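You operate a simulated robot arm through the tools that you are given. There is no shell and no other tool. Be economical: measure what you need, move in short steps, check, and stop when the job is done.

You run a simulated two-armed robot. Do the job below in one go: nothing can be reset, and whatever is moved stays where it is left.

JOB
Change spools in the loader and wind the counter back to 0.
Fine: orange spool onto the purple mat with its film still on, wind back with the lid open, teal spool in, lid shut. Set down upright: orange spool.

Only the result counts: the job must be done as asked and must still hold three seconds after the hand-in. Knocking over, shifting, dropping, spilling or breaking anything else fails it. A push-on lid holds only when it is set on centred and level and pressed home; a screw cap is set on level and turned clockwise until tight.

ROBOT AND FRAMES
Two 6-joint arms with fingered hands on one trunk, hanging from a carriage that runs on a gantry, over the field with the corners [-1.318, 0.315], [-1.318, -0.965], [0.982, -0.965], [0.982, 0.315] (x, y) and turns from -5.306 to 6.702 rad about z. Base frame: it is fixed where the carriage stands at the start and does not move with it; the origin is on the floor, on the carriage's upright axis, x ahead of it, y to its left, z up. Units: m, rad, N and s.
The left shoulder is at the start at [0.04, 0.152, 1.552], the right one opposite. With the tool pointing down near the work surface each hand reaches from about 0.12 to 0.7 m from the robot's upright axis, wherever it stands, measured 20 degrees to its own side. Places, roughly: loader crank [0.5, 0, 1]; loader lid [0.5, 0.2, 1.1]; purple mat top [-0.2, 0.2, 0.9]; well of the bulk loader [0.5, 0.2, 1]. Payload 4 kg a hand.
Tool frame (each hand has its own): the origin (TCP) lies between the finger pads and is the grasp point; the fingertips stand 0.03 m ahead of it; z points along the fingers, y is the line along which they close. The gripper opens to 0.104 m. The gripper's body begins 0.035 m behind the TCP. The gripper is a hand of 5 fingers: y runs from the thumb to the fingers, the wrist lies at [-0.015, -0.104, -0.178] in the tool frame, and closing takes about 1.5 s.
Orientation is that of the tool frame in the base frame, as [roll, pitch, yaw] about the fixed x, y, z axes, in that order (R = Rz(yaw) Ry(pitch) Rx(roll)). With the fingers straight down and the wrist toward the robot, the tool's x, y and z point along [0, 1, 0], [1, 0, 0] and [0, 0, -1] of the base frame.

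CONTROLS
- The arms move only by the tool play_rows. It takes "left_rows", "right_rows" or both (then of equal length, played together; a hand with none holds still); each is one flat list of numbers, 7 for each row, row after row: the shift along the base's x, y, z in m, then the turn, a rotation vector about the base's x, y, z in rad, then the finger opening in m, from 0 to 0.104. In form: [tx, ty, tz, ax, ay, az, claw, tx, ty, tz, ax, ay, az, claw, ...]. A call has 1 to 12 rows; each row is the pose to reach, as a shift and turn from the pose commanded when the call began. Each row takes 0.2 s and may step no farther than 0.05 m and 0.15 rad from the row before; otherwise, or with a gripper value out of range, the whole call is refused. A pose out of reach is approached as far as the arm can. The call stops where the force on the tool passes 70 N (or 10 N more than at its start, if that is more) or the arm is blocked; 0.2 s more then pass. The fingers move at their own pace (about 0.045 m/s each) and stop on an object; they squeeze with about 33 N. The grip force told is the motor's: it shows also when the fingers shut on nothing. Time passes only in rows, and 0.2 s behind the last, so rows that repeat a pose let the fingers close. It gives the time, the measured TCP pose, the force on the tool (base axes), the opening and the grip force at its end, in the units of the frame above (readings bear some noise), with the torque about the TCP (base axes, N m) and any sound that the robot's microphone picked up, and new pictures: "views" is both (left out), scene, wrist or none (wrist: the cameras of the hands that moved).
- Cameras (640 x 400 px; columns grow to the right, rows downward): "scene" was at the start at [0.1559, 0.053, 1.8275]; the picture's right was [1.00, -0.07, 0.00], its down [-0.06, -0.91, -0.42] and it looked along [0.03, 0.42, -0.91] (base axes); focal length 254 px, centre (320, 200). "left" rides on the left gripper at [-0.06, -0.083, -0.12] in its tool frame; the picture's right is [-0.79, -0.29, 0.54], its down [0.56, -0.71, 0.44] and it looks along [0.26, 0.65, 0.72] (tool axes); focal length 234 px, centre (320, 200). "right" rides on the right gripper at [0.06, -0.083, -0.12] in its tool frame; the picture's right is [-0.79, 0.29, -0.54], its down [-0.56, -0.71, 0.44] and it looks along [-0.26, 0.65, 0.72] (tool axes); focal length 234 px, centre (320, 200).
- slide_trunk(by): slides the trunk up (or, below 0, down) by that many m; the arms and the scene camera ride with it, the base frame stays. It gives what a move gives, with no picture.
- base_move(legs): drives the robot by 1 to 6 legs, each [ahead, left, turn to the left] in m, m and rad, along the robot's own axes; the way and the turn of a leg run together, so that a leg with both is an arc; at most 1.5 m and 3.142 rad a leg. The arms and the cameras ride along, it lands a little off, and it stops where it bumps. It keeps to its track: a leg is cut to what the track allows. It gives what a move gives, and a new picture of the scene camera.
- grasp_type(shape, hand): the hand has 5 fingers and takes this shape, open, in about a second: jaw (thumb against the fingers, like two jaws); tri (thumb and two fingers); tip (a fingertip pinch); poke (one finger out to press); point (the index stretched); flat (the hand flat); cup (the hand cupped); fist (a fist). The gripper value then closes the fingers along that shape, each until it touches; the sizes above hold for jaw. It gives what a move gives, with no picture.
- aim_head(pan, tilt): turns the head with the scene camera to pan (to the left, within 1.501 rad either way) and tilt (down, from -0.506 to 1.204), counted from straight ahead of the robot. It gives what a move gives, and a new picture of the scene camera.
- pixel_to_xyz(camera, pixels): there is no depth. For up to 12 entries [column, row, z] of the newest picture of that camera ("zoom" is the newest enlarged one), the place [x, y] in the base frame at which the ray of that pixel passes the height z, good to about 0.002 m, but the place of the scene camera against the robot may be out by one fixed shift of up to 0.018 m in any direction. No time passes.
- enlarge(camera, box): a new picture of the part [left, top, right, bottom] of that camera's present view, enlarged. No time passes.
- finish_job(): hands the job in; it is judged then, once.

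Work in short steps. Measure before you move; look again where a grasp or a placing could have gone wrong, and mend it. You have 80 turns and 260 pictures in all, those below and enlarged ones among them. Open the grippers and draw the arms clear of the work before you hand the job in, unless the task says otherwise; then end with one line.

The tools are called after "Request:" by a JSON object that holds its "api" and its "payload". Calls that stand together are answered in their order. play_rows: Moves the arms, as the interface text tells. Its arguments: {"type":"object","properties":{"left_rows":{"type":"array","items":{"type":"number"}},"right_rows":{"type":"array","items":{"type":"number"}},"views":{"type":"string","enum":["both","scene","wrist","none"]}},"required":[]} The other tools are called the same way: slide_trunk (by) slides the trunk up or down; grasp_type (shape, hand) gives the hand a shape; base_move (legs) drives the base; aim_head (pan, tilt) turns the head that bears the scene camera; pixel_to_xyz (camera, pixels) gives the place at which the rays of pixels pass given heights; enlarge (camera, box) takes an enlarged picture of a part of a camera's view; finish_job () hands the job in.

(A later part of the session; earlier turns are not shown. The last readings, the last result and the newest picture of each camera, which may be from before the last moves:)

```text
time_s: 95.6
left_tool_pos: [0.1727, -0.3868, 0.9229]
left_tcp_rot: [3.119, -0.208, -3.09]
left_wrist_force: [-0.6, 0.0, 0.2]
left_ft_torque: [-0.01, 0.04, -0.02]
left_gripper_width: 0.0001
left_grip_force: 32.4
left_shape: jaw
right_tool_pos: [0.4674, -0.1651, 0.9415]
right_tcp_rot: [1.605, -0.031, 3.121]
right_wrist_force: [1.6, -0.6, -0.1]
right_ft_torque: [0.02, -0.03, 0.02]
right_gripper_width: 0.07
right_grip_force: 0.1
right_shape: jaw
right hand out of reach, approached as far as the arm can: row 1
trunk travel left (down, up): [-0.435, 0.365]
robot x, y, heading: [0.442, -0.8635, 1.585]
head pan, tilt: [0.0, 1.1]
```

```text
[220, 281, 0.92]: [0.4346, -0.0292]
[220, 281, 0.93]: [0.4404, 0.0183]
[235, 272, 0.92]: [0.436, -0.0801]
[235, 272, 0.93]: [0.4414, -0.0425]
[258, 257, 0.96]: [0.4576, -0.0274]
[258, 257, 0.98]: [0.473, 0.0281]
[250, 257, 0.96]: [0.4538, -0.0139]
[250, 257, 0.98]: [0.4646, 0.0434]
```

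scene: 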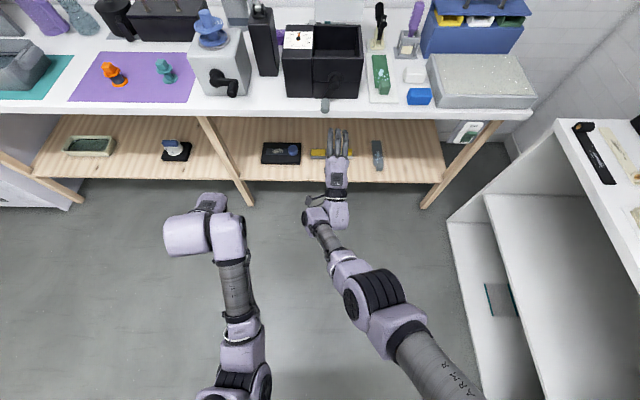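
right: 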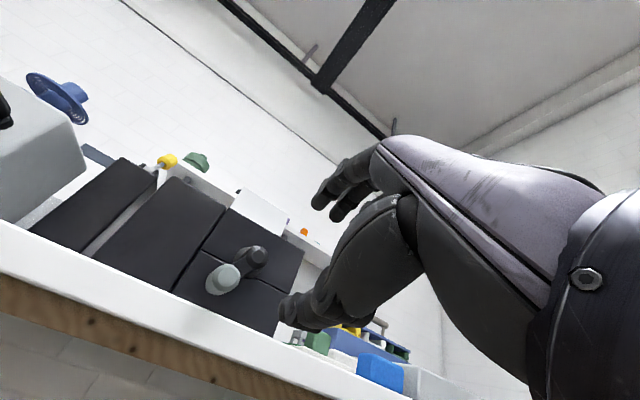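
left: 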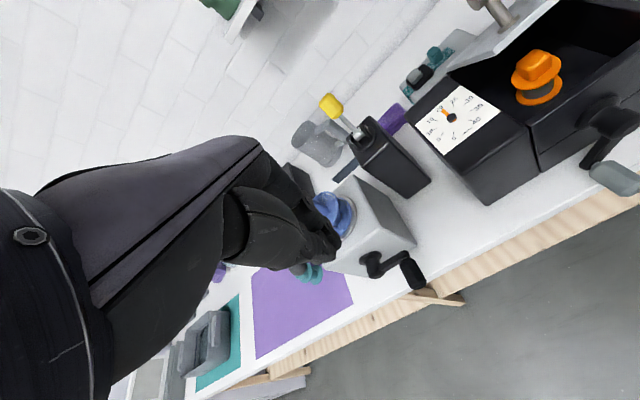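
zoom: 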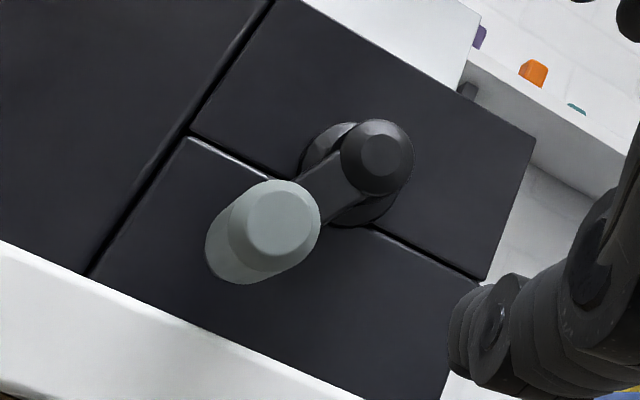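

Request:
{"api": "pixel_to_xyz", "payload": {"camera": "scene", "pixels": [[270, 111, 0.9], [330, 113, 0.9], [290, 97, 0.9], [355, 98, 0.9], [325, 105, 0.93], [325, 99, 0.93]]}}

Request:
{"api": "enlarge", "payload": {"camera": "scene", "box": [270, 20, 390, 130]}}

Request:
{"api": "enlarge", "payload": {"camera": "right", "box": [60, 160, 340, 380]}}

Request:
{"api": "pixel_to_xyz", "payload": {"camera": "right", "pixels": [[150, 292, 0.9], [200, 315, 0.9], [260, 342, 0.9], [230, 340, 0.88]]}}

```text
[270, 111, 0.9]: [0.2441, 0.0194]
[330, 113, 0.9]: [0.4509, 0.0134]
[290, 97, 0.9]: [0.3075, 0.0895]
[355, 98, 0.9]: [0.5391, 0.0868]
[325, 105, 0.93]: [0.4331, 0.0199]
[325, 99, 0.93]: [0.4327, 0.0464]
```

```text
3.64 times, centred on (330, 75) of scene
```

zoom: 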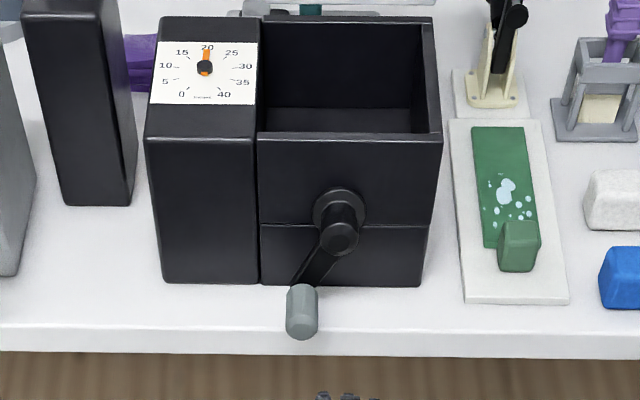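

```text
1.82 times, centred on (200, 270) of right
```

zoom: 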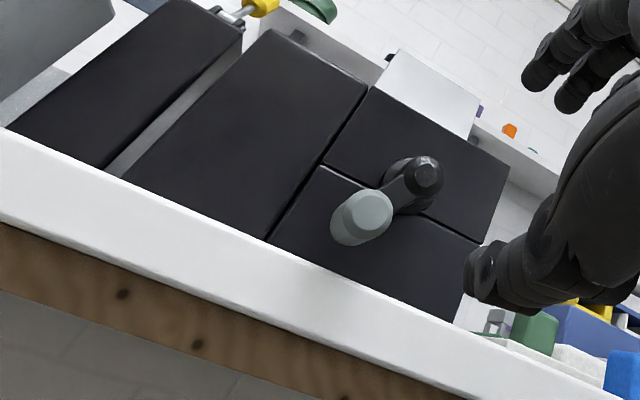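

```text
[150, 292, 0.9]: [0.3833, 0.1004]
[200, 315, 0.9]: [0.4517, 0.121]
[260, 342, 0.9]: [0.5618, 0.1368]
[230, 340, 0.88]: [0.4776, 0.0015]
```

Knob spans y≈0.0–0.045 at (0.442, z 0.930); the table edge is at y≈0.03. I drive forward 0.13 m and then align on the knob in small rows.

Request:
{"api": "base_move", "payload": {"legs": [[0.11, 0, 0]]}}

Request:
{"api": "play_rows", "payload": {"right_rows": [-0.013, 0.0, -0.005, -0.017, 0, 0, 0.065, -0.025, 0.0, -0.0105, -0.034, -0.03, 0.02, 0.065, -0.025, 0.0, -0.0105, -0.034, -0.03, 0.02, 0.065]}}

Request:
{"api": "enlarge", "payload": {"camera": "right", "box": [160, 150, 400, 400]}}

```text
time_s: 96.8
left_tool_pos: [0.1729, -0.2768, 0.9226]
left_tcp_rot: [3.119, -0.209, -3.089]
left_wrist_force: [0.3, 1.1, 0.7]
left_ft_torque: [-0.04, -0.01, 0.01]
left_gripper_width: 0.0001
left_grip_force: 33.1
left_shape: jaw
right_tool_pos: [0.4683, -0.0564, 0.9403]
right_tcp_rot: [1.609, -0.028, 3.12]
right_wrist_force: [-0.3, 0.7, -0.5]
right_ft_torque: [-0.02, -0.01, -0.02]
right_gripper_width: 0.0698
right_grip_force: 0.0
right_shape: jaw
trunk travel left (down, up): [-0.435, 0.365]
robot x, y, heading: [0.4416, -0.7538, 1.589]
head pan, tilt: [0.0, 1.1]
```

scene: 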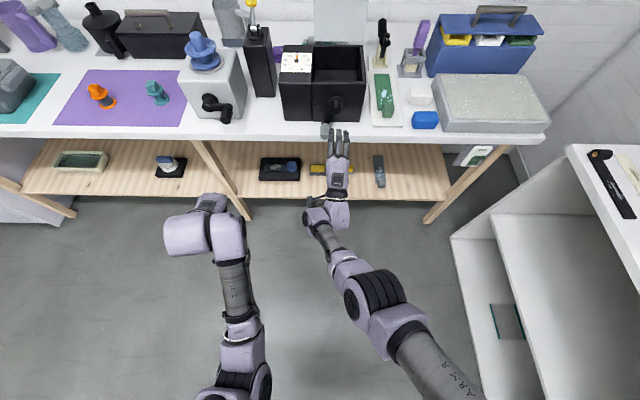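

```text
time_s: 97.5
left_tool_pos: [0.1722, -0.2778, 0.9227]
left_tcp_rot: [3.118, -0.21, -3.09]
left_wrist_force: [0.4, -0.9, 0.3]
left_ft_torque: [0.01, 0.02, -0.01]
left_gripper_width: 0.0002
left_grip_force: 32.7
left_shape: jaw
right_tool_pos: [0.4566, -0.0591, 0.9298]
right_tcp_rot: [1.645, 0.012, 3.128]
right_wrist_force: [-0.4, -0.4, -0.9]
right_ft_torque: [0.0, -0.03, -0.02]
right_gripper_width: 0.0652
right_grip_force: 0.1
right_shape: jaw
right hand out of reach, approached as far as the arm can: row 1, 2, 3
trunk travel left (down, up): [-0.435, 0.365]
robot x, y, heading: [0.4433, -0.7562, 1.591]
head pan, tilt: [0.0, 1.1]
```

scene: 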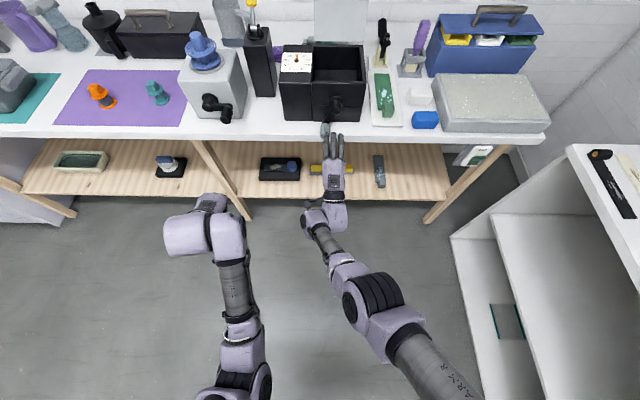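
right: 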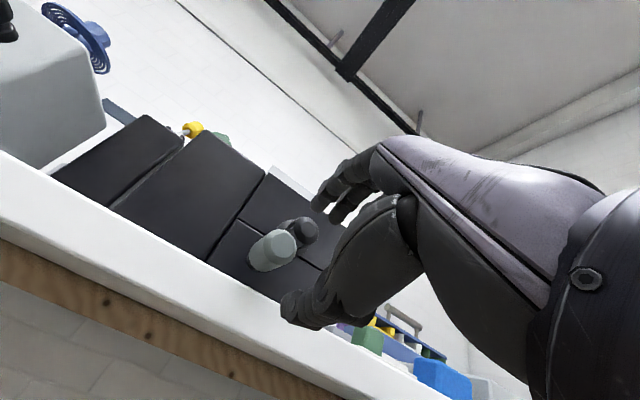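

```text
1.60 times, centred on (280, 275) of right
```

zoom: 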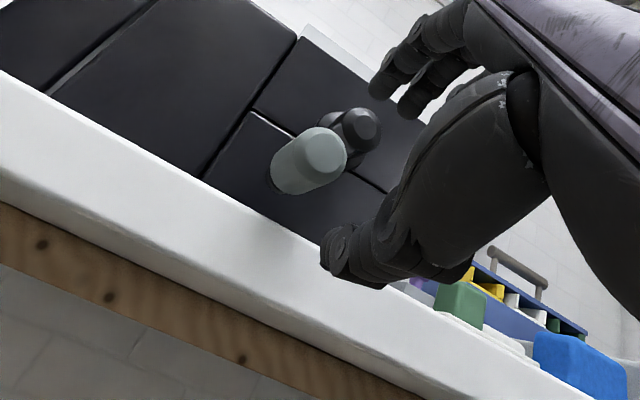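

I drive 0.05 forward (fingers straddle the knob: TCP y≈−0.01), then shift x to 0.442.

Request:
{"api": "base_move", "payload": {"legs": [[0.05, 0.012, 0]]}}

Request:
{"api": "play_rows", "payload": {"right_rows": [0, 0, 0.002, 0.03, 0, 0, 0.065, 0, 0, 0.002, 0.07, -0.01, 0.01, 0.065]}}

Request:
{"api": "enlarge", "payload": {"camera": "right", "box": [160, 150, 400, 400]}}

Request:
{"api": "enlarge", "payload": {"camera": "scene", "box": [270, 40, 390, 240]}}

```text
time_s: 98.5
left_tool_pos: [0.1591, -0.2279, 0.9233]
left_tcp_rot: [3.12, -0.209, -3.09]
left_wrist_force: [1.2, 1.2, 1.0]
left_ft_torque: [-0.02, -0.04, 0.0]
left_gripper_width: 0.0
left_grip_force: 33.2
left_shape: jaw
right_tool_pos: [0.4436, -0.008, 0.934]
right_tcp_rot: [1.64, 0.01, 3.13]
right_wrist_force: [0.7, -0.7, -0.1]
right_ft_torque: [-0.01, 0.01, -0.01]
right_gripper_width: 0.0649
right_grip_force: 0.1
right_shape: jaw
trunk travel left (down, up): [-0.435, 0.365]
robot x, y, heading: [0.427, -0.7079, 1.591]
head pan, tilt: [0.0, 1.1]
```

scene: 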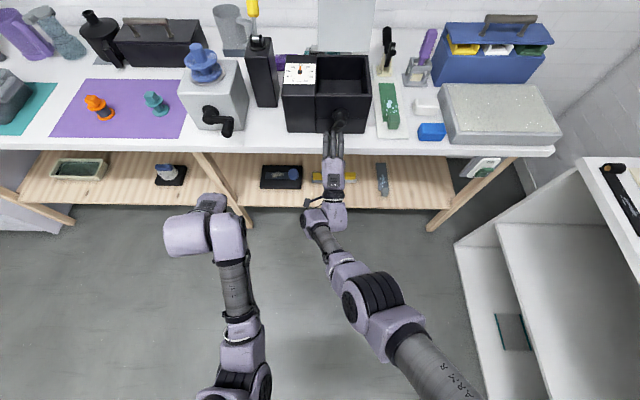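

```text
time_s: 99.1
left_tool_pos: [0.1602, -0.229, 0.9216]
left_tcp_rot: [3.12, -0.21, -3.09]
left_wrist_force: [-0.4, 0.7, 0.3]
left_ft_torque: [-0.01, -0.03, 0.01]
left_gripper_width: 0.0
left_grip_force: 32.1
left_shape: jaw
right_tool_pos: [0.4524, -0.015, 0.9396]
right_tcp_rot: [1.571, 0.019, 3.14]
right_wrist_force: [-0.6, -1.0, 0.8]
right_ft_torque: [-0.01, 0.01, -0.02]
right_gripper_width: 0.0649
right_grip_force: 0.1
right_shape: jaw
right hand out of reach, approached as far as the arm can: row 1, 2
trunk travel left (down, up): [-0.435, 0.365]
robot x, y, heading: [0.4287, -0.7092, 1.586]
head pan, tilt: [0.0, 1.1]
```

scene: 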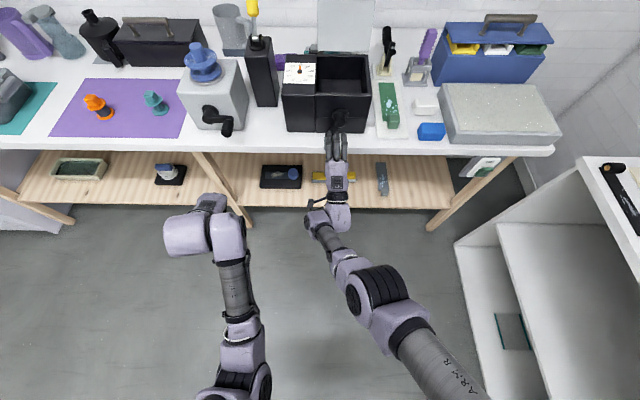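
right: 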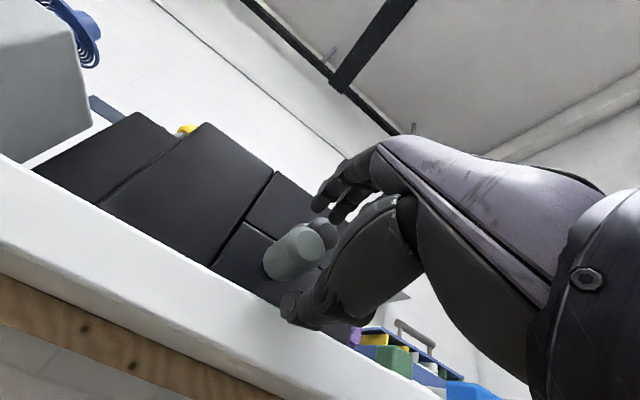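

```text
1.60 times, centred on (280, 275) of right
```

zoom: 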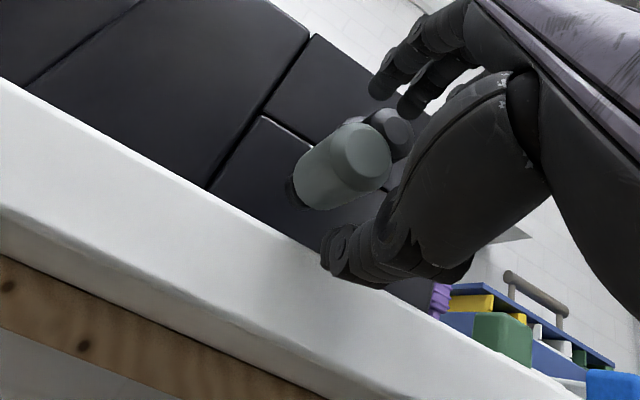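

```text
2.00 times, centred on (330, 140) of scene
```

zoom: 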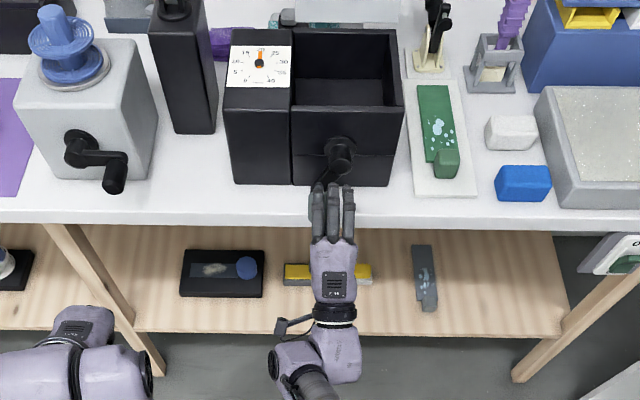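

The knob lies between thumb and fingers but the arm is at full stretch. I retract the hand 0.05 by rows, then bring the base 0.05 closer, to have room for the circle.

Request:
{"api": "play_rows", "payload": {"right_rows": [0, -0.025, 0, 0, -0.01, 0, 0.065, 0, -0.05, -0.003, 0, -0.019, 0, 0.065, 0, -0.05, -0.003, 0, -0.019, 0, 0.065], "views": "none"}}

Request:
{"api": "base_move", "payload": {"legs": [[0.05, 0.01, 0]]}}

Request:
{"api": "play_rows", "payload": {"right_rows": [0, 0, 0, 0, 0, 0, 0.065], "views": "wrist"}}

```text
time_s: 100.1
left_tool_pos: [0.1596, -0.2279, 0.9231]
left_tcp_rot: [3.121, -0.211, -3.088]
left_wrist_force: [-0.8, -0.4, 0.3]
left_ft_torque: [0.01, 0.0, -0.04]
left_gripper_width: 0.0
left_grip_force: 33.1
left_shape: jaw
right_tool_pos: [0.5113, -0.0237, 0.9889]
right_tcp_rot: [1.457, 0.135, 3.085]
right_wrist_force: [0.5, 0.5, -0.5]
right_ft_torque: [0.02, -0.01, 0.01]
right_gripper_width: 0.0649
right_grip_force: 0.0
right_shape: jaw
trunk travel left (down, up): [-0.435, 0.365]
robot x, y, heading: [0.425, -0.7076, 1.589]
head pan, tilt: [0.0, 1.1]
stopped in row 3 (right hand): the arm was blocked; the commanded pose is now the measured one
```

```text
time_s: 101.0
left_tool_pos: [0.1482, -0.178, 0.9218]
left_tcp_rot: [3.118, -0.209, -3.09]
left_wrist_force: [0.2, 1.2, -0.4]
left_ft_torque: [-0.06, 0.0, 0.01]
left_gripper_width: 0.0001
left_grip_force: 32.9
left_shape: jaw
right_tool_pos: [0.4982, 0.0261, 0.9886]
right_tcp_rot: [1.459, 0.133, 3.087]
right_wrist_force: [0.4, 0.5, 0.6]
right_ft_torque: [0.04, 0.02, -0.01]
right_gripper_width: 0.0649
right_grip_force: 0.0
right_shape: jaw
trunk travel left (down, up): [-0.435, 0.365]
robot x, y, heading: [0.4152, -0.6598, 1.589]
head pan, tilt: [0.0, 1.1]
```

scene: 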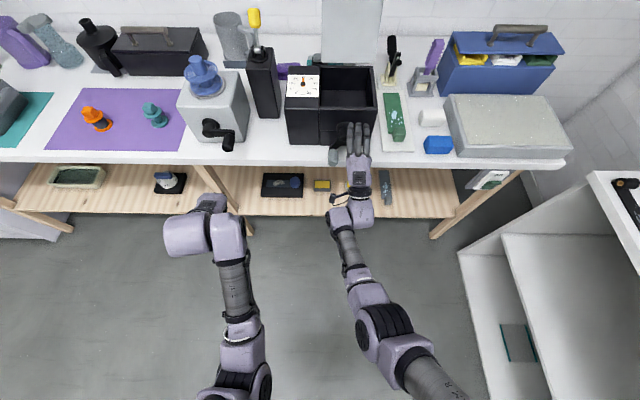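

```text
time_s: 101.4
left_tool_pos: [0.1482, -0.1778, 0.9238]
left_tcp_rot: [3.119, -0.21, -3.089]
left_wrist_force: [0.5, 0.1, 0.4]
left_ft_torque: [0.0, -0.02, 0.04]
left_gripper_width: 0.0
left_grip_force: 32.8
left_shape: jaw
right_tool_pos: [0.5005, 0.0246, 0.9874]
right_tcp_rot: [1.458, 0.136, 3.085]
right_wrist_force: [-0.3, 0.2, 0.0]
right_ft_torque: [0.0, 0.0, 0.01]
right_gripper_width: 0.0649
right_grip_force: 0.1
right_shape: jaw
trunk travel left (down, up): [-0.435, 0.365]
robot x, y, heading: [0.4215, -0.6572, 1.593]
head pan, tilt: [0.0, 1.1]
```

right: 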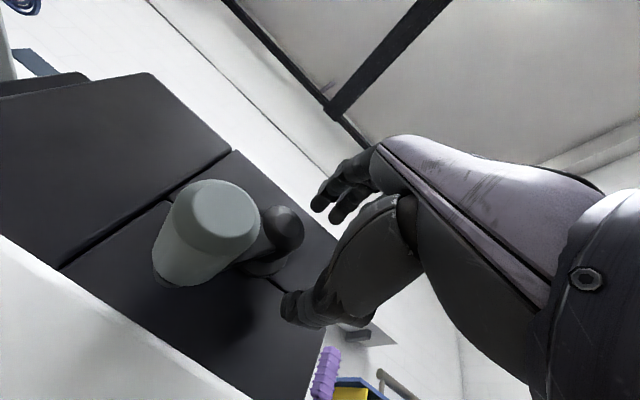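

Retracting is blocked by a wrist limit at this trunk height, so I step back, lower the trunk by another 0.16 m, and re-square the hand.

Request:
{"api": "base_move", "payload": {"legs": [[-0.14, 0, 0]]}}

Request:
{"api": "slide_trunk", "payload": {"by": -0.16}}

Request:
{"api": "play_rows", "payload": {"right_rows": [-0.01, 0, 0.03, -0.03, 0.03, 0.01, 0.065, -0.02, 0, 0.06, -0.06, 0.07, 0.03, 0.065, -0.03, 0, 0.09, -0.09, 0.11, 0.05, 0.065, -0.04, 0, 0.11, -0.11, 0.135, 0.056, 0.065, -0.045, 0, 0.13, -0.11, 0.135, 0.056, 0.065, -0.045, 0, 0.13, -0.11, 0.135, 0.056, 0.065]}}

```text
time_s: 102.7
left_tool_pos: [0.151, -0.3197, 0.9223]
left_tcp_rot: [3.12, -0.209, -3.091]
left_wrist_force: [0.4, 0.2, -0.8]
left_ft_torque: [-0.04, 0.01, 0.01]
left_gripper_width: 0.0
left_grip_force: 32.8
left_shape: jaw
right_tool_pos: [0.5027, -0.1158, 0.9877]
right_tcp_rot: [1.458, 0.138, 3.086]
right_wrist_force: [-0.1, 0.2, 0.0]
right_ft_torque: [0.01, 0.01, -0.01]
right_gripper_width: 0.0652
right_grip_force: 0.1
right_shape: jaw
trunk travel left (down, up): [-0.435, 0.365]
robot x, y, heading: [0.4183, -0.7976, 1.591]
head pan, tilt: [0.0, 1.1]
```

scene: 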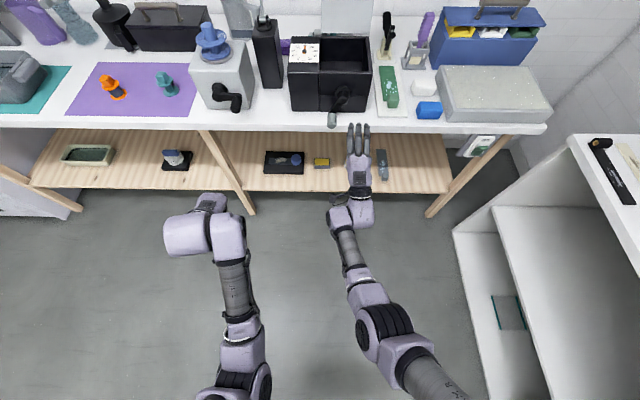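

```text
time_s: 104.6
left_tool_pos: [0.1506, -0.3184, 0.762]
left_tcp_rot: [3.117, -0.209, -3.089]
left_wrist_force: [-0.3, -0.4, -0.7]
left_ft_torque: [0.0, -0.02, 0.01]
left_gripper_width: 0.0
left_grip_force: 33.2
left_shape: jaw
right_tool_pos: [0.5022, -0.1132, 0.8268]
right_tcp_rot: [1.459, 0.135, 3.087]
right_wrist_force: [-0.2, 0.3, 0.3]
right_ft_torque: [0.0, -0.02, -0.03]
right_gripper_width: 0.065
right_grip_force: 0.0
right_shape: jaw
trunk travel left (down, up): [-0.275, 0.525]
robot x, y, heading: [0.4211, -0.7948, 1.591]
head pan, tilt: [0.0, 1.1]
```

```text
time_s: 106.2
left_tool_pos: [0.1524, -0.3197, 0.7627]
left_tcp_rot: [3.12, -0.21, -3.09]
left_wrist_force: [-0.5, 0.2, -0.7]
left_ft_torque: [-0.01, -0.02, -0.02]
left_gripper_width: 0.0
left_grip_force: 33.5
left_shape: jaw
right_tool_pos: [0.543, -0.0856, 0.9409]
right_tcp_rot: [1.558, 0.112, 3.094]
right_wrist_force: [0.3, -0.2, -0.5]
right_ft_torque: [0.0, 0.02, -0.02]
right_gripper_width: 0.065
right_grip_force: 0.0
right_shape: jaw
right hand out of reach, approached as far as the arm can: row 3, 4, 5, 6
trunk travel left (down, up): [-0.275, 0.525]
robot x, y, heading: [0.4223, -0.7986, 1.593]
head pan, tilt: [0.0, 1.1]
stopped in row 6 (right hand): the arm was blocked; the commanded pose is now the measured one
```

scene: 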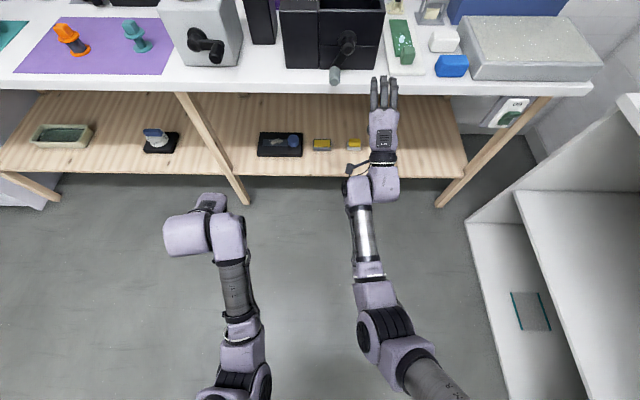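
right: 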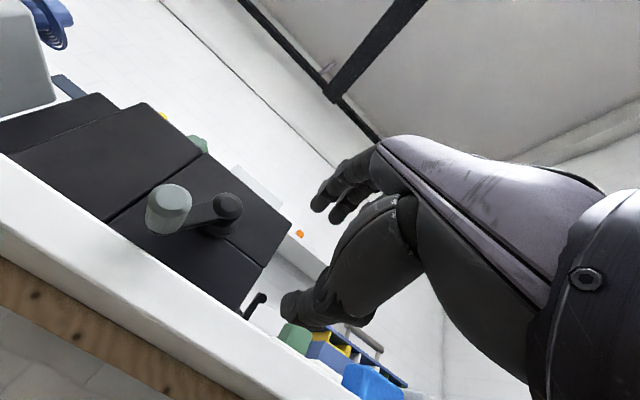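

Horizontal reach is too constrained here. Better: stand like at the start (facing +x at about (−0.15, 0)), where the hand points down and closes along x, across the knob. I raise the trunk to its starting height and slide left, then re-square both hands.

Request:
{"api": "slide_trunk", "payload": {"by": 0.45}}

Request:
{"api": "base_move", "payload": {"legs": [[-0.05, 0, 0], [0, 0.57, 0]]}}

Request:
{"api": "play_rows", "payload": {"left_rows": [-0.03, 0, 0.03, 0, 0.04, 0, 0.05, -0.06, 0, 0.06, 0, 0.08, 0, 0.104, -0.09, 0, 0.09, 0.01, 0.12, 0, 0.104, -0.11, 0, 0.12, 0.01, 0.16, -0.02, 0.104, -0.13, 0, 0.15, 0.02, 0.2, -0.04, 0.104, -0.15, 0, 0.18, 0.02, 0.2, -0.04, 0.104, -0.15, 0, 0.2, 0.02, 0.2, -0.04, 0.104, -0.15, 0, 0.22, 0.02, 0.2, -0.04, 0.104, -0.15, 0, 0.22, 0.02, 0.2, -0.04, 0.104, -0.15, 0, 0.22, 0.02, 0.2, -0.04, 0.104, -0.15, 0, 0.22, 0.02, 0.2, -0.04, 0.104, -0.15, 0, 0.22, 0.02, 0.2, -0.04, 0.104], "right_rows": [0, 0, -0.02, -0.14, 0.01, 0.0, 0.065, 0, 0, -0.05, -0.28, 0.02, 0.01, 0.065, 0, 0, -0.08, -0.42, 0.03, 0.02, 0.065, 0, 0, -0.11, -0.56, 0.04, 0.03, 0.065, 0, 0, -0.14, -0.7, 0.05, 0.04, 0.065, -0.01, 0, -0.17, -0.84, 0.06, 0.05, 0.065, -0.02, 0, -0.2, -0.98, 0.07, 0.05, 0.065, -0.03, 0, -0.22, -1.12, 0.08, 0.05, 0.065, -0.04, 0, -0.24, -1.26, 0.09, 0.05, 0.065, -0.05, 0, -0.26, -1.4, 0.1, 0.05, 0.065, -0.06, 0, -0.26, -1.54, 0.11, 0.05, 0.065, -0.07, 0, -0.26, -1.57, 0.112, 0.05, 0.065]}}

```text
refused: 0.45 is not a number from -0.4 to 0.4
```

```text
time_s: 110.0
left_tool_pos: [-0.4143, -0.3752, 0.7635]
left_tcp_rot: [3.117, -0.208, -3.097]
left_wrist_force: [0.1, 0.8, -0.2]
left_ft_torque: [0.04, 0.01, 0.03]
left_gripper_width: 0.0001
left_grip_force: 32.8
left_shape: jaw
right_tool_pos: [-0.0224, -0.1439, 0.9396]
right_tcp_rot: [1.561, 0.109, 3.086]
right_wrist_force: [-0.7, 0.6, 0.9]
right_ft_torque: [-0.01, -0.01, -0.02]
right_gripper_width: 0.0648
right_grip_force: 0.0
right_shape: jaw
trunk travel left (down, up): [-0.275, 0.525]
robot x, y, heading: [-0.1499, -0.854, 1.583]
head pan, tilt: [0.0, 1.1]
```

scene: 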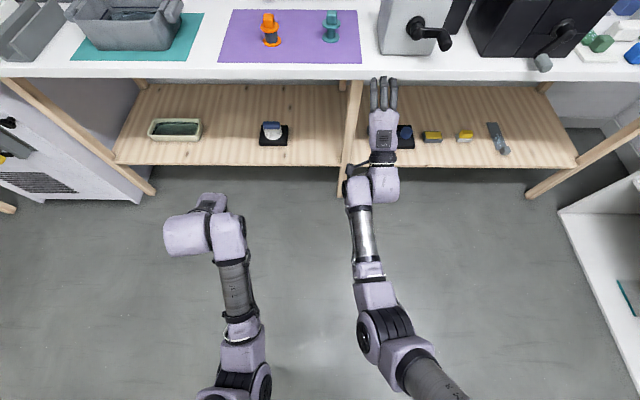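

```text
time_s: 112.5
left_tool_pos: [-0.5746, -0.3702, 0.9714]
left_tcp_rot: [3.088, -0.409, -3.126]
left_wrist_force: [1.0, 0.3, 0.4]
left_ft_torque: [-0.01, 0.0, -0.03]
left_gripper_width: 0.1036
left_grip_force: 0.1
left_shape: jaw
left hand out of reach, approached as far as the arm can: row 8, 9, 10, 11, 12
right_tool_pos: [-0.0924, -0.1465, 0.6794]
right_tcp_rot: [3.131, -0.051, -3.069]
right_wrist_force: [-0.7, 0.6, -0.1]
right_ft_torque: [-0.01, -0.03, 0.01]
right_gripper_width: 0.0649
right_grip_force: 0.1
right_shape: jaw
right hand out of reach, approached as far as the arm can: row 3, 4, 5
trunk travel left (down, up): [-0.275, 0.525]
robot x, y, heading: [-0.1478, -0.8546, 1.586]
head pan, tilt: [0.0, 1.1]
```

scene: 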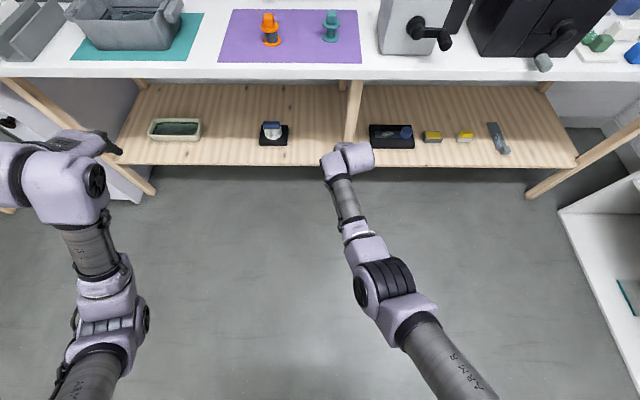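
right: 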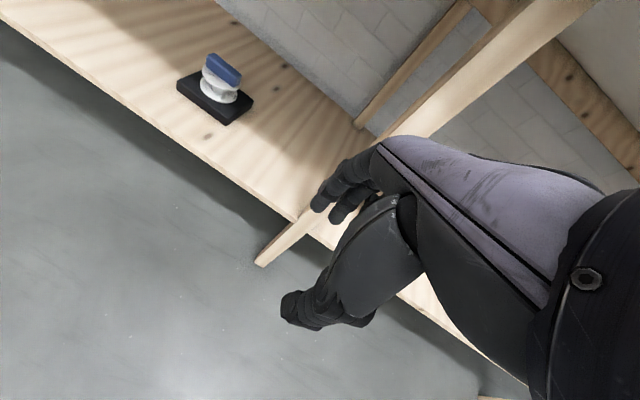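
left: 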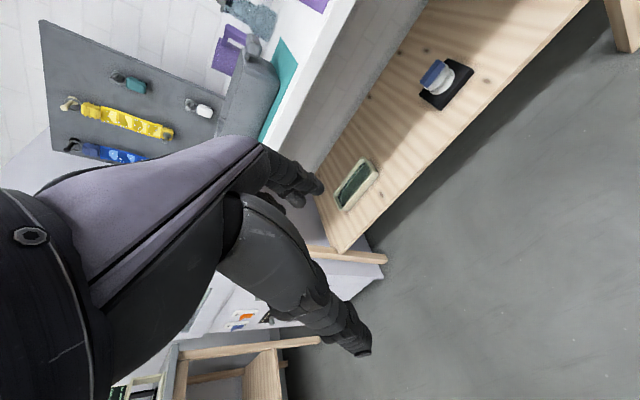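

The trunk slide was refused (max 0.4), but nothing was touched. I raise it in two steps, then fix both hands' tilt.

Request:
{"api": "slide_trunk", "payload": {"by": 0.4}}

Request:
{"api": "slide_trunk", "payload": {"by": 0.05}}

Request:
{"api": "play_rows", "payload": {"left_rows": [0, 0, 0, 0, -0.12, 0, 0.104, 0, 0, 0, -0.02, -0.24, -0.01, 0.104, 0, 0, 0, -0.04, -0.36, -0.015, 0.104, 0, 0, 0, -0.05, -0.4, -0.015, 0.104], "right_rows": [0, 0, 0, 0, -0.02, -0.02, 0.065, 0, 0, 0, -0.01, -0.05, -0.04, 0.065, 0, 0, 0, -0.01, -0.05, -0.07, 0.065, 0, 0, 0, -0.01, -0.05, -0.07, 0.065], "views": "none"}}

Request:
{"api": "base_move", "payload": {"legs": [[0, 0, -1.58]]}}

Request:
{"api": "aim_head", "payload": {"pan": 0.6, "tilt": 0.8}}

```text
time_s: 116.4
left_tool_pos: [-0.5743, -0.3688, 1.3698]
left_tcp_rot: [3.087, -0.407, -3.126]
left_wrist_force: [-0.6, -0.5, 0.0]
left_ft_torque: [0.01, 0.0, 0.01]
left_gripper_width: 0.104
left_grip_force: 0.0
left_shape: jaw
right_tool_pos: [-0.0928, -0.1458, 1.0789]
right_tcp_rot: [3.129, -0.049, -3.069]
right_wrist_force: [-0.8, -0.8, 1.0]
right_ft_torque: [-0.02, 0.01, 0.01]
right_gripper_width: 0.065
right_grip_force: 0.0
right_shape: jaw
trunk travel left (down, up): [-0.675, 0.125]
robot x, y, heading: [-0.1507, -0.8547, 1.583]
head pan, tilt: [0.0, 1.1]
```

```text
time_s: 117.3
left_tool_pos: [-0.5747, -0.3701, 1.4215]
left_tcp_rot: [3.088, -0.407, -3.128]
left_wrist_force: [0.7, 0.9, 0.4]
left_ft_torque: [-0.02, -0.05, 0.0]
left_gripper_width: 0.1036
left_grip_force: 0.1
left_shape: jaw
right_tool_pos: [-0.0923, -0.1471, 1.1289]
right_tcp_rot: [3.13, -0.049, -3.071]
right_wrist_force: [-0.6, -0.1, -0.4]
right_ft_torque: [0.0, -0.02, 0.0]
right_gripper_width: 0.065
right_grip_force: 0.0
right_shape: jaw
trunk travel left (down, up): [-0.725, 0.075]
robot x, y, heading: [-0.1497, -0.8587, 1.587]
head pan, tilt: [0.0, 1.1]
```

```text
time_s: 118.3
left_tool_pos: [-0.5748, -0.3685, 1.4211]
left_tcp_rot: [3.138, -0.005, 3.13]
left_wrist_force: [-0.1, -0.4, -0.4]
left_ft_torque: [-0.01, 0.0, 0.03]
left_gripper_width: 0.1036
left_grip_force: 0.1
left_shape: jaw
right_tool_pos: [-0.0925, -0.1453, 1.1286]
right_tcp_rot: [3.139, 0.0, -3.14]
right_wrist_force: [-0.2, -0.5, -0.5]
right_ft_torque: [0.01, -0.04, 0.02]
right_gripper_width: 0.065
right_grip_force: 0.0
right_shape: jaw
trunk travel left (down, up): [-0.725, 0.075]
robot x, y, heading: [-0.1521, -0.8556, 1.583]
head pan, tilt: [0.0, 1.1]
```

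```text
time_s: 122.5
left_tool_pos: [0.3407, -0.4361, 1.4203]
left_tcp_rot: [3.14, -0.008, 1.545]
left_wrist_force: [-0.5, 0.1, 0.1]
left_ft_torque: [-0.01, 0.01, -0.01]
left_gripper_width: 0.1036
left_grip_force: 0.1
left_shape: jaw
right_tool_pos: [0.5593, -0.9222, 1.1299]
right_tcp_rot: [3.139, 0.0, 1.56]
right_wrist_force: [0.2, -0.8, 0.7]
right_ft_torque: [0.03, 0.0, -0.02]
right_gripper_width: 0.0653
right_grip_force: 0.1
right_shape: jaw
trunk travel left (down, up): [-0.725, 0.075]
robot x, y, heading: [-0.1451, -0.8539, -0.008]
head pan, tilt: [0.0, 1.1]
```

scene: 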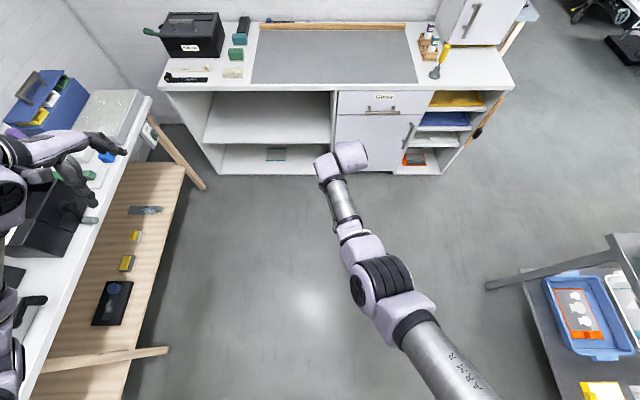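

```text
time_s: 123.5
left_tool_pos: [0.3418, -0.4366, 1.421]
left_tcp_rot: [3.139, -0.008, 1.545]
left_wrist_force: [0.3, 0.3, 0.4]
left_ft_torque: [-0.02, -0.01, 0.01]
left_gripper_width: 0.1038
left_grip_force: 0.0
left_shape: jaw
right_tool_pos: [0.5581, -0.9229, 1.1287]
right_tcp_rot: [3.14, 0.0, 1.559]
right_wrist_force: [-0.2, -0.4, 0.2]
right_ft_torque: [-0.01, -0.01, -0.01]
right_gripper_width: 0.0649
right_grip_force: 0.0
right_shape: jaw
trunk travel left (down, up): [-0.725, 0.075]
robot x, y, heading: [-0.1514, -0.8584, -0.001]
head pan, tilt: [0.6, 0.799]
```

scene: 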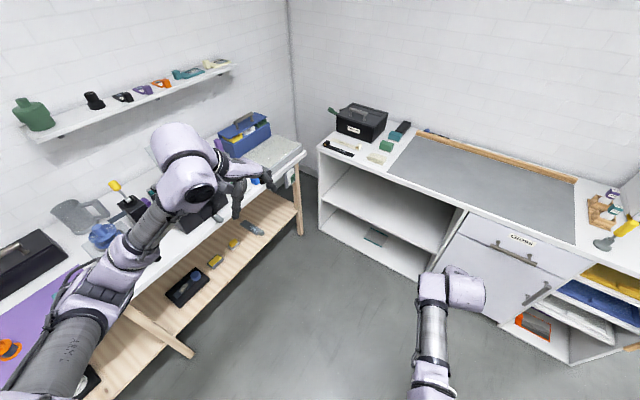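

Both hands are squared. I pull the left hand 5 cm inward, then slide the base along +y by 0.7 m and check.

Request:
{"api": "play_rows", "payload": {"left_rows": [0, -0.025, 0, 0, 0, 0, 0.104, 0, -0.05, 0, 0, 0, 0, 0.104], "views": "none"}}

Request:
{"api": "base_move", "payload": {"legs": [[0, 0.7, 0]]}}

Request:
{"api": "play_rows", "payload": {"right_rows": [0, 0, 0, 0, 0, 0, 0.065], "views": "wrist"}}

```text
time_s: 124.2
left_tool_pos: [0.3414, -0.4873, 1.4215]
left_tcp_rot: [3.14, -0.008, 1.545]
left_wrist_force: [0.4, -0.1, 0.1]
left_ft_torque: [-0.03, -0.03, -0.02]
left_gripper_width: 0.1038
left_grip_force: 0.0
left_shape: jaw
right_tool_pos: [0.5598, -0.9211, 1.1289]
right_tcp_rot: [3.14, 0.001, 1.56]
right_wrist_force: [0.2, -0.2, 0.0]
right_ft_torque: [0.02, -0.01, 0.0]
right_gripper_width: 0.0652
right_grip_force: 0.2
right_shape: jaw
trunk travel left (down, up): [-0.725, 0.075]
robot x, y, heading: [-0.1513, -0.8574, 0.0]
head pan, tilt: [0.6, 0.799]
```

```text
time_s: 128.0
left_tool_pos: [0.3401, 0.2164, 1.4213]
left_tcp_rot: [3.141, -0.009, 1.55]
left_wrist_force: [-0.4, 0.2, -1.2]
left_ft_torque: [-0.01, -0.04, -0.01]
left_gripper_width: 0.1037
left_grip_force: 0.1
left_shape: jaw
right_tool_pos: [0.5587, -0.2181, 1.1309]
right_tcp_rot: [3.14, -0.001, 1.565]
right_wrist_force: [0.5, -0.3, -0.4]
right_ft_torque: [-0.01, -0.02, -0.02]
right_gripper_width: 0.0649
right_grip_force: 0.1
right_shape: jaw
trunk travel left (down, up): [-0.725, 0.075]
robot x, y, heading: [-0.1493, -0.1511, 0.007]
head pan, tilt: [0.6, 0.799]
```

scene: 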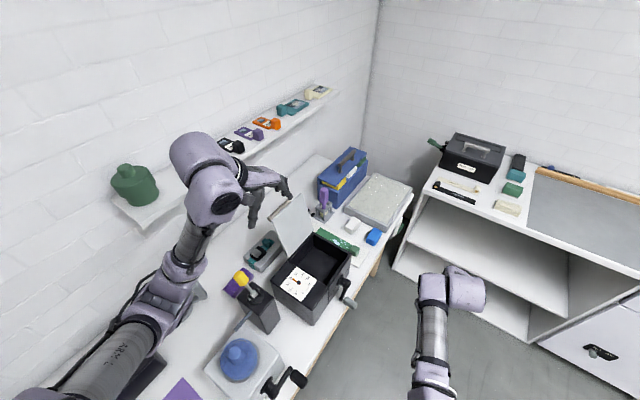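

```text
time_s: 128.4
left_tool_pos: [0.3397, 0.2163, 1.4211]
left_tcp_rot: [3.139, -0.008, 1.552]
left_wrist_force: [0.1, 0.0, 0.0]
left_ft_torque: [0.0, -0.03, -0.05]
left_gripper_width: 0.1038
left_grip_force: 0.0
left_shape: jaw
right_tool_pos: [0.5587, -0.2178, 1.1288]
right_tcp_rot: [3.141, 0.001, 1.564]
right_wrist_force: [0.2, 0.9, 0.5]
right_ft_torque: [0.01, -0.02, -0.01]
right_gripper_width: 0.065
right_grip_force: 0.0
right_shape: jaw
trunk travel left (down, up): [-0.725, 0.075]
robot x, y, heading: [-0.1547, -0.1555, 0.004]
head pan, tilt: [0.6, 0.799]
```

right: 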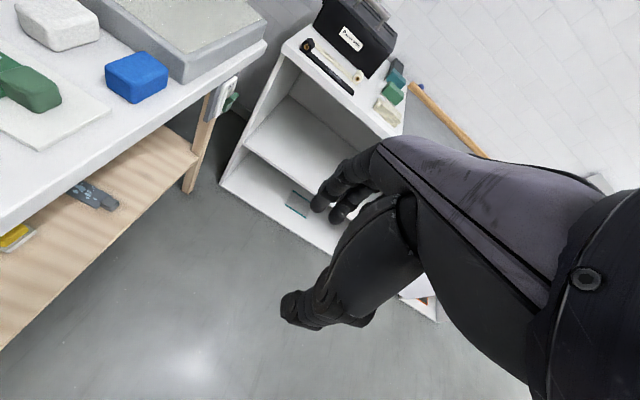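

I slide another 0.115 m in y, then lower the hand in front of the crank to (0.4425, −0.10, 0.94).

Request:
{"api": "base_move", "payload": {"legs": [[0, 0.125, 0]]}}

Request:
{"api": "play_rows", "payload": {"right_rows": [-0.024, 0, -0.038, 0, 0, 0, 0.065, -0.048, 0, -0.076, 0, 0, 0, 0.065, -0.072, 0, -0.114, 0, 0, 0, 0.065, -0.096, 0, -0.152, 0, 0, 0, 0.065, -0.116, 0, -0.19, 0, 0, 0, 0.065, -0.116, 0, -0.19, 0, 0, 0, 0.065]}}

Request:
{"api": "aim_head", "payload": {"pan": 0.6, "tilt": 1.1}}

```text
time_s: 129.7
left_tool_pos: [0.3384, 0.3419, 1.4206]
left_tcp_rot: [3.139, -0.008, 1.553]
left_wrist_force: [0.1, 0.4, 0.8]
left_ft_torque: [0.01, -0.01, 0.0]
left_gripper_width: 0.1035
left_grip_force: 0.0
left_shape: jaw
right_tool_pos: [0.5579, -0.0933, 1.1288]
right_tcp_rot: [3.141, 0.0, 1.568]
right_wrist_force: [-1.4, 0.7, 0.3]
right_ft_torque: [0.01, 0.01, 0.01]
right_gripper_width: 0.0652
right_grip_force: 0.1
right_shape: jaw
trunk travel left (down, up): [-0.725, 0.075]
robot x, y, heading: [-0.1497, -0.0288, 0.003]
head pan, tilt: [0.6, 0.799]
```

scene: 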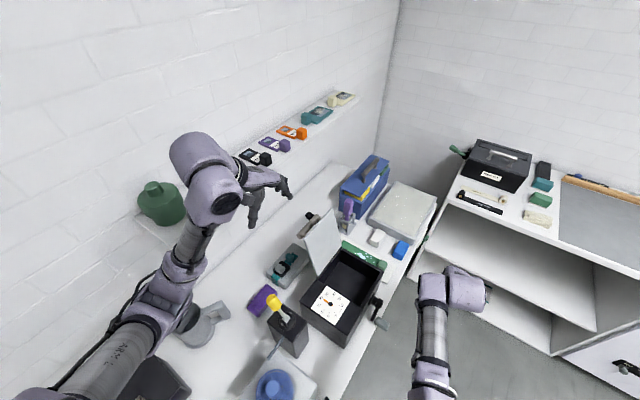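

```text
time_s: 131.1
left_tool_pos: [0.3375, 0.3412, 1.4214]
left_tcp_rot: [3.14, -0.007, 1.552]
left_wrist_force: [0.4, 0.8, -0.3]
left_ft_torque: [-0.02, 0.03, 0.01]
left_gripper_width: 0.1035
left_grip_force: 0.0
left_shape: jaw
right_tool_pos: [0.4446, -0.0952, 0.9424]
right_tcp_rot: [3.135, 0.004, 1.566]
right_wrist_force: [-0.6, 0.2, -0.5]
right_ft_torque: [-0.02, -0.02, 0.03]
right_gripper_width: 0.0648
right_grip_force: 0.1
right_shape: jaw
trunk travel left (down, up): [-0.725, 0.075]
robot x, y, heading: [-0.1501, -0.0321, 0.002]
head pan, tilt: [0.6, 0.799]
```

scene: 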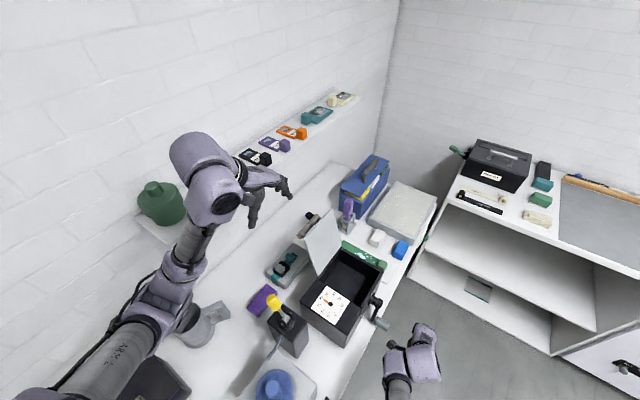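
right: 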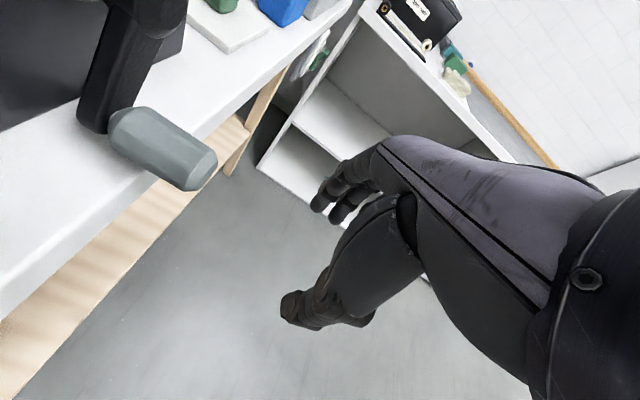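

```text
time_s: 131.8
left_tool_pos: [0.3376, 0.3413, 1.421]
left_tcp_rot: [3.138, -0.007, 1.552]
left_wrist_force: [-0.8, 0.9, -0.7]
left_ft_torque: [-0.04, -0.03, 0.01]
left_gripper_width: 0.1038
left_grip_force: 0.1
left_shape: jaw
right_tool_pos: [0.4435, -0.0972, 0.9391]
right_tcp_rot: [3.137, 0.003, 1.564]
right_wrist_force: [0.7, -0.6, 0.9]
right_ft_torque: [-0.01, 0.0, 0.03]
right_gripper_width: 0.065
right_grip_force: 0.0
right_shape: jaw
trunk travel left (down, up): [-0.725, 0.075]
robot x, y, heading: [-0.1491, -0.0318, 0.006]
head pan, tilt: [0.6, 1.1]
```

scene: 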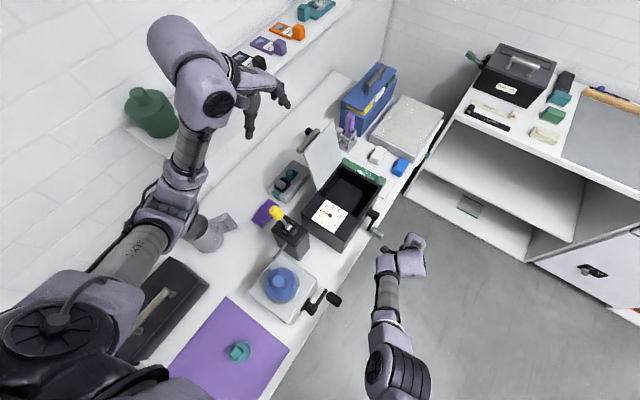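

The reach is good here. I check the knob position from this close view.

Request:
{"api": "pixel_to_xyz", "payload": {"camera": "right", "pixels": [[201, 169, 0.92], [201, 169, 0.93], [201, 169, 0.94], [125, 128, 0.93], [163, 148, 0.92], [163, 148, 0.93], [163, 148, 0.94]]}}

Request:
{"api": "enlarge", "payload": {"camera": "right", "box": [0, 0, 260, 240]}}

```text
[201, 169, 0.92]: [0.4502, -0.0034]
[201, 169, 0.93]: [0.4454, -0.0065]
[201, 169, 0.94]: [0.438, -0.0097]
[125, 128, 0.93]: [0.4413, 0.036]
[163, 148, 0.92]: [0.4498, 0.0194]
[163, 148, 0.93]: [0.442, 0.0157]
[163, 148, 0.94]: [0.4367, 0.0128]
```

```text
1.67 times, centred on (130, 120) of right
```

zoom: 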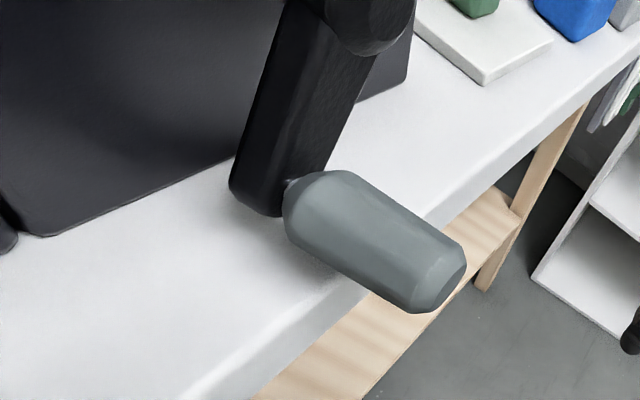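

Knob spans y −0.008…0.036 at x 0.443, z 0.93. I shift the base 0.06 in y, advance the hand to y≈0.004, and close on the knob.

Request:
{"api": "base_move", "payload": {"legs": [[0, 0.06, 0]]}}

Request:
{"api": "play_rows", "payload": {"right_rows": [-0.001, 0.02, 0, 0, 0, 0, 0.065, -0.001, 0.04, 0, 0, 0, 0, 0.065, -0.001, 0.04, 0, 0, 0, 0, 0.065, -0.001, 0.04, 0, 0, 0, 0, 0.0, -0.001, 0.04, 0, 0, 0, 0, 0.0, -0.001, 0.04, 0, 0, 0, 0, 0.0, -0.001, 0.04, 0, 0, 0, 0, 0.0], "views": "wrist"}}

```text
time_s: 132.8
left_tool_pos: [0.3377, 0.4006, 1.4201]
left_tcp_rot: [3.139, -0.009, 1.552]
left_wrist_force: [-0.1, 0.7, 0.0]
left_ft_torque: [0.03, 0.0, 0.0]
left_gripper_width: 0.1039
left_grip_force: 0.0
left_shape: jaw
right_tool_pos: [0.4417, -0.0363, 0.9394]
right_tcp_rot: [3.14, 0.005, 1.564]
right_wrist_force: [-0.4, 0.3, -0.4]
right_ft_torque: [0.01, -0.01, -0.01]
right_gripper_width: 0.0651
right_grip_force: 0.1
right_shape: jaw
trunk travel left (down, up): [-0.725, 0.075]
robot x, y, heading: [-0.1519, 0.0283, 0.004]
head pan, tilt: [0.6, 1.1]
```

scene: 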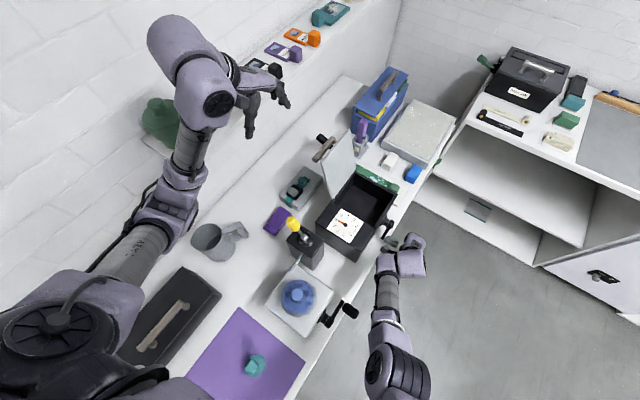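

```text
time_s: 134.4
left_tool_pos: [0.3367, 0.401, 1.4191]
left_tcp_rot: [-3.141, -0.006, 1.552]
left_wrist_force: [-0.4, 0.7, 0.2]
left_ft_torque: [0.02, -0.02, -0.02]
left_gripper_width: 0.1035
left_grip_force: 0.0
left_shape: jaw
right_tool_pos: [0.4399, 0.0015, 0.937]
right_tcp_rot: [-3.141, 0.008, 1.564]
right_wrist_force: [-4.3, -0.7, -8.8]
right_ft_torque: [0.01, 0.05, -0.04]
right_gripper_width: 0.0188
right_grip_force: 33.0
right_shape: jaw
trunk travel left (down, up): [-0.725, 0.075]
robot x, y, heading: [-0.1566, 0.0301, 0.008]
head pan, tilt: [0.6, 1.1]
```

right: 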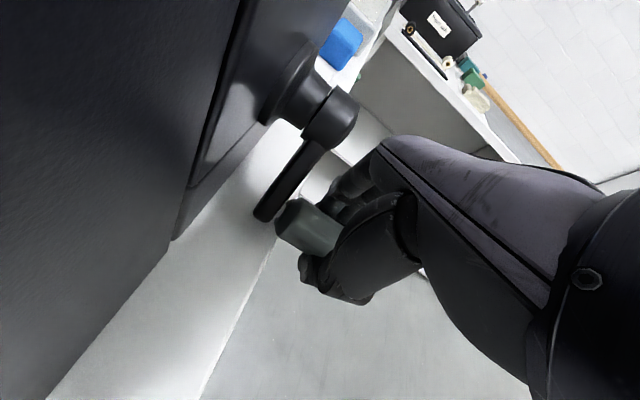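

Knob gripped. I test the direction: clockwise (seen from the front) by 40° about the hub (0.476, z 0.985), then read the dial.

Request:
{"api": "play_rows", "payload": {"right_rows": [-0.0093, 0, 0.007, 0, 0, 0, 0.0, -0.017, 0, 0.0152, 0, 0, 0, 0.0, -0.0231, 0, 0.0247, 0, 0, 0, 0.0, -0.0275, 0, 0.0351, 0, 0, 0, 0.0, -0.0275, 0, 0.0351, 0, 0, 0, 0.0]}}

Request:
{"api": "enlarge", "payload": {"camera": "scene", "box": [300, 160, 420, 270]}}

```text
time_s: 135.4
left_tool_pos: [0.3394, 0.3995, 1.4233]
left_tcp_rot: [3.139, -0.008, 1.552]
left_wrist_force: [-0.3, -0.8, -0.5]
left_ft_torque: [0.03, -0.02, -0.02]
left_gripper_width: 0.1037
left_grip_force: 0.1
left_shape: jaw
right_tool_pos: [0.5063, -0.0763, 1.0405]
right_tcp_rot: [2.987, 0.095, 1.515]
right_wrist_force: [0.0, -1.2, -0.7]
right_ft_torque: [0.03, -0.01, 0.0]
right_gripper_width: 0.0139
right_grip_force: 32.9
right_shape: jaw
right hand out of reach, approached as far as the arm can: row 4
trunk travel left (down, up): [-0.725, 0.075]
robot x, y, heading: [-0.1528, 0.0297, 0.006]
head pan, tilt: [0.6, 1.1]
stopped in row 4 (right hand): the arm was blocked; the commanded pose is now the measured one
```

scene: 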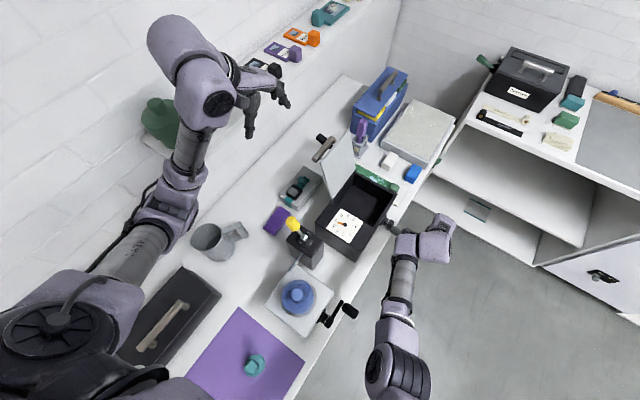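
right: 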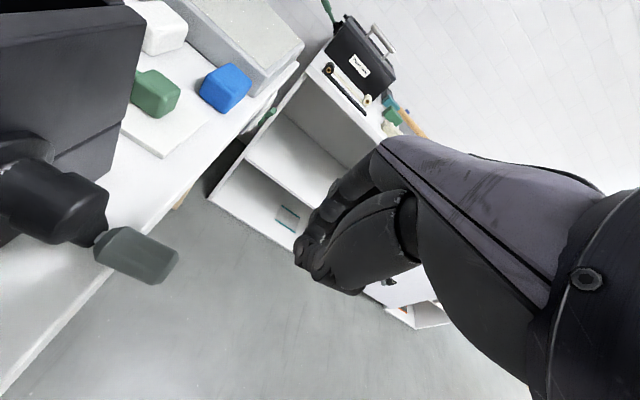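

```text
3.64 times, centred on (360, 215) of scene
```

zoom: 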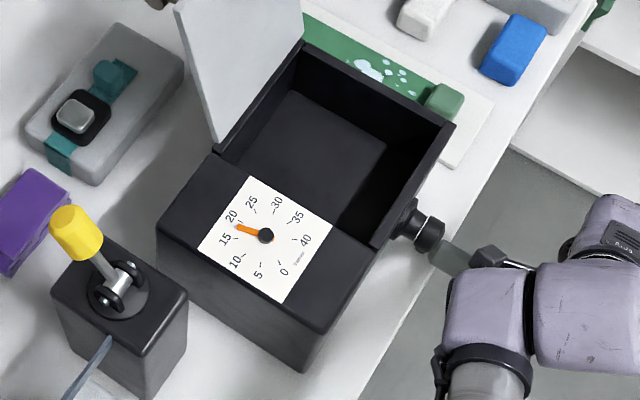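

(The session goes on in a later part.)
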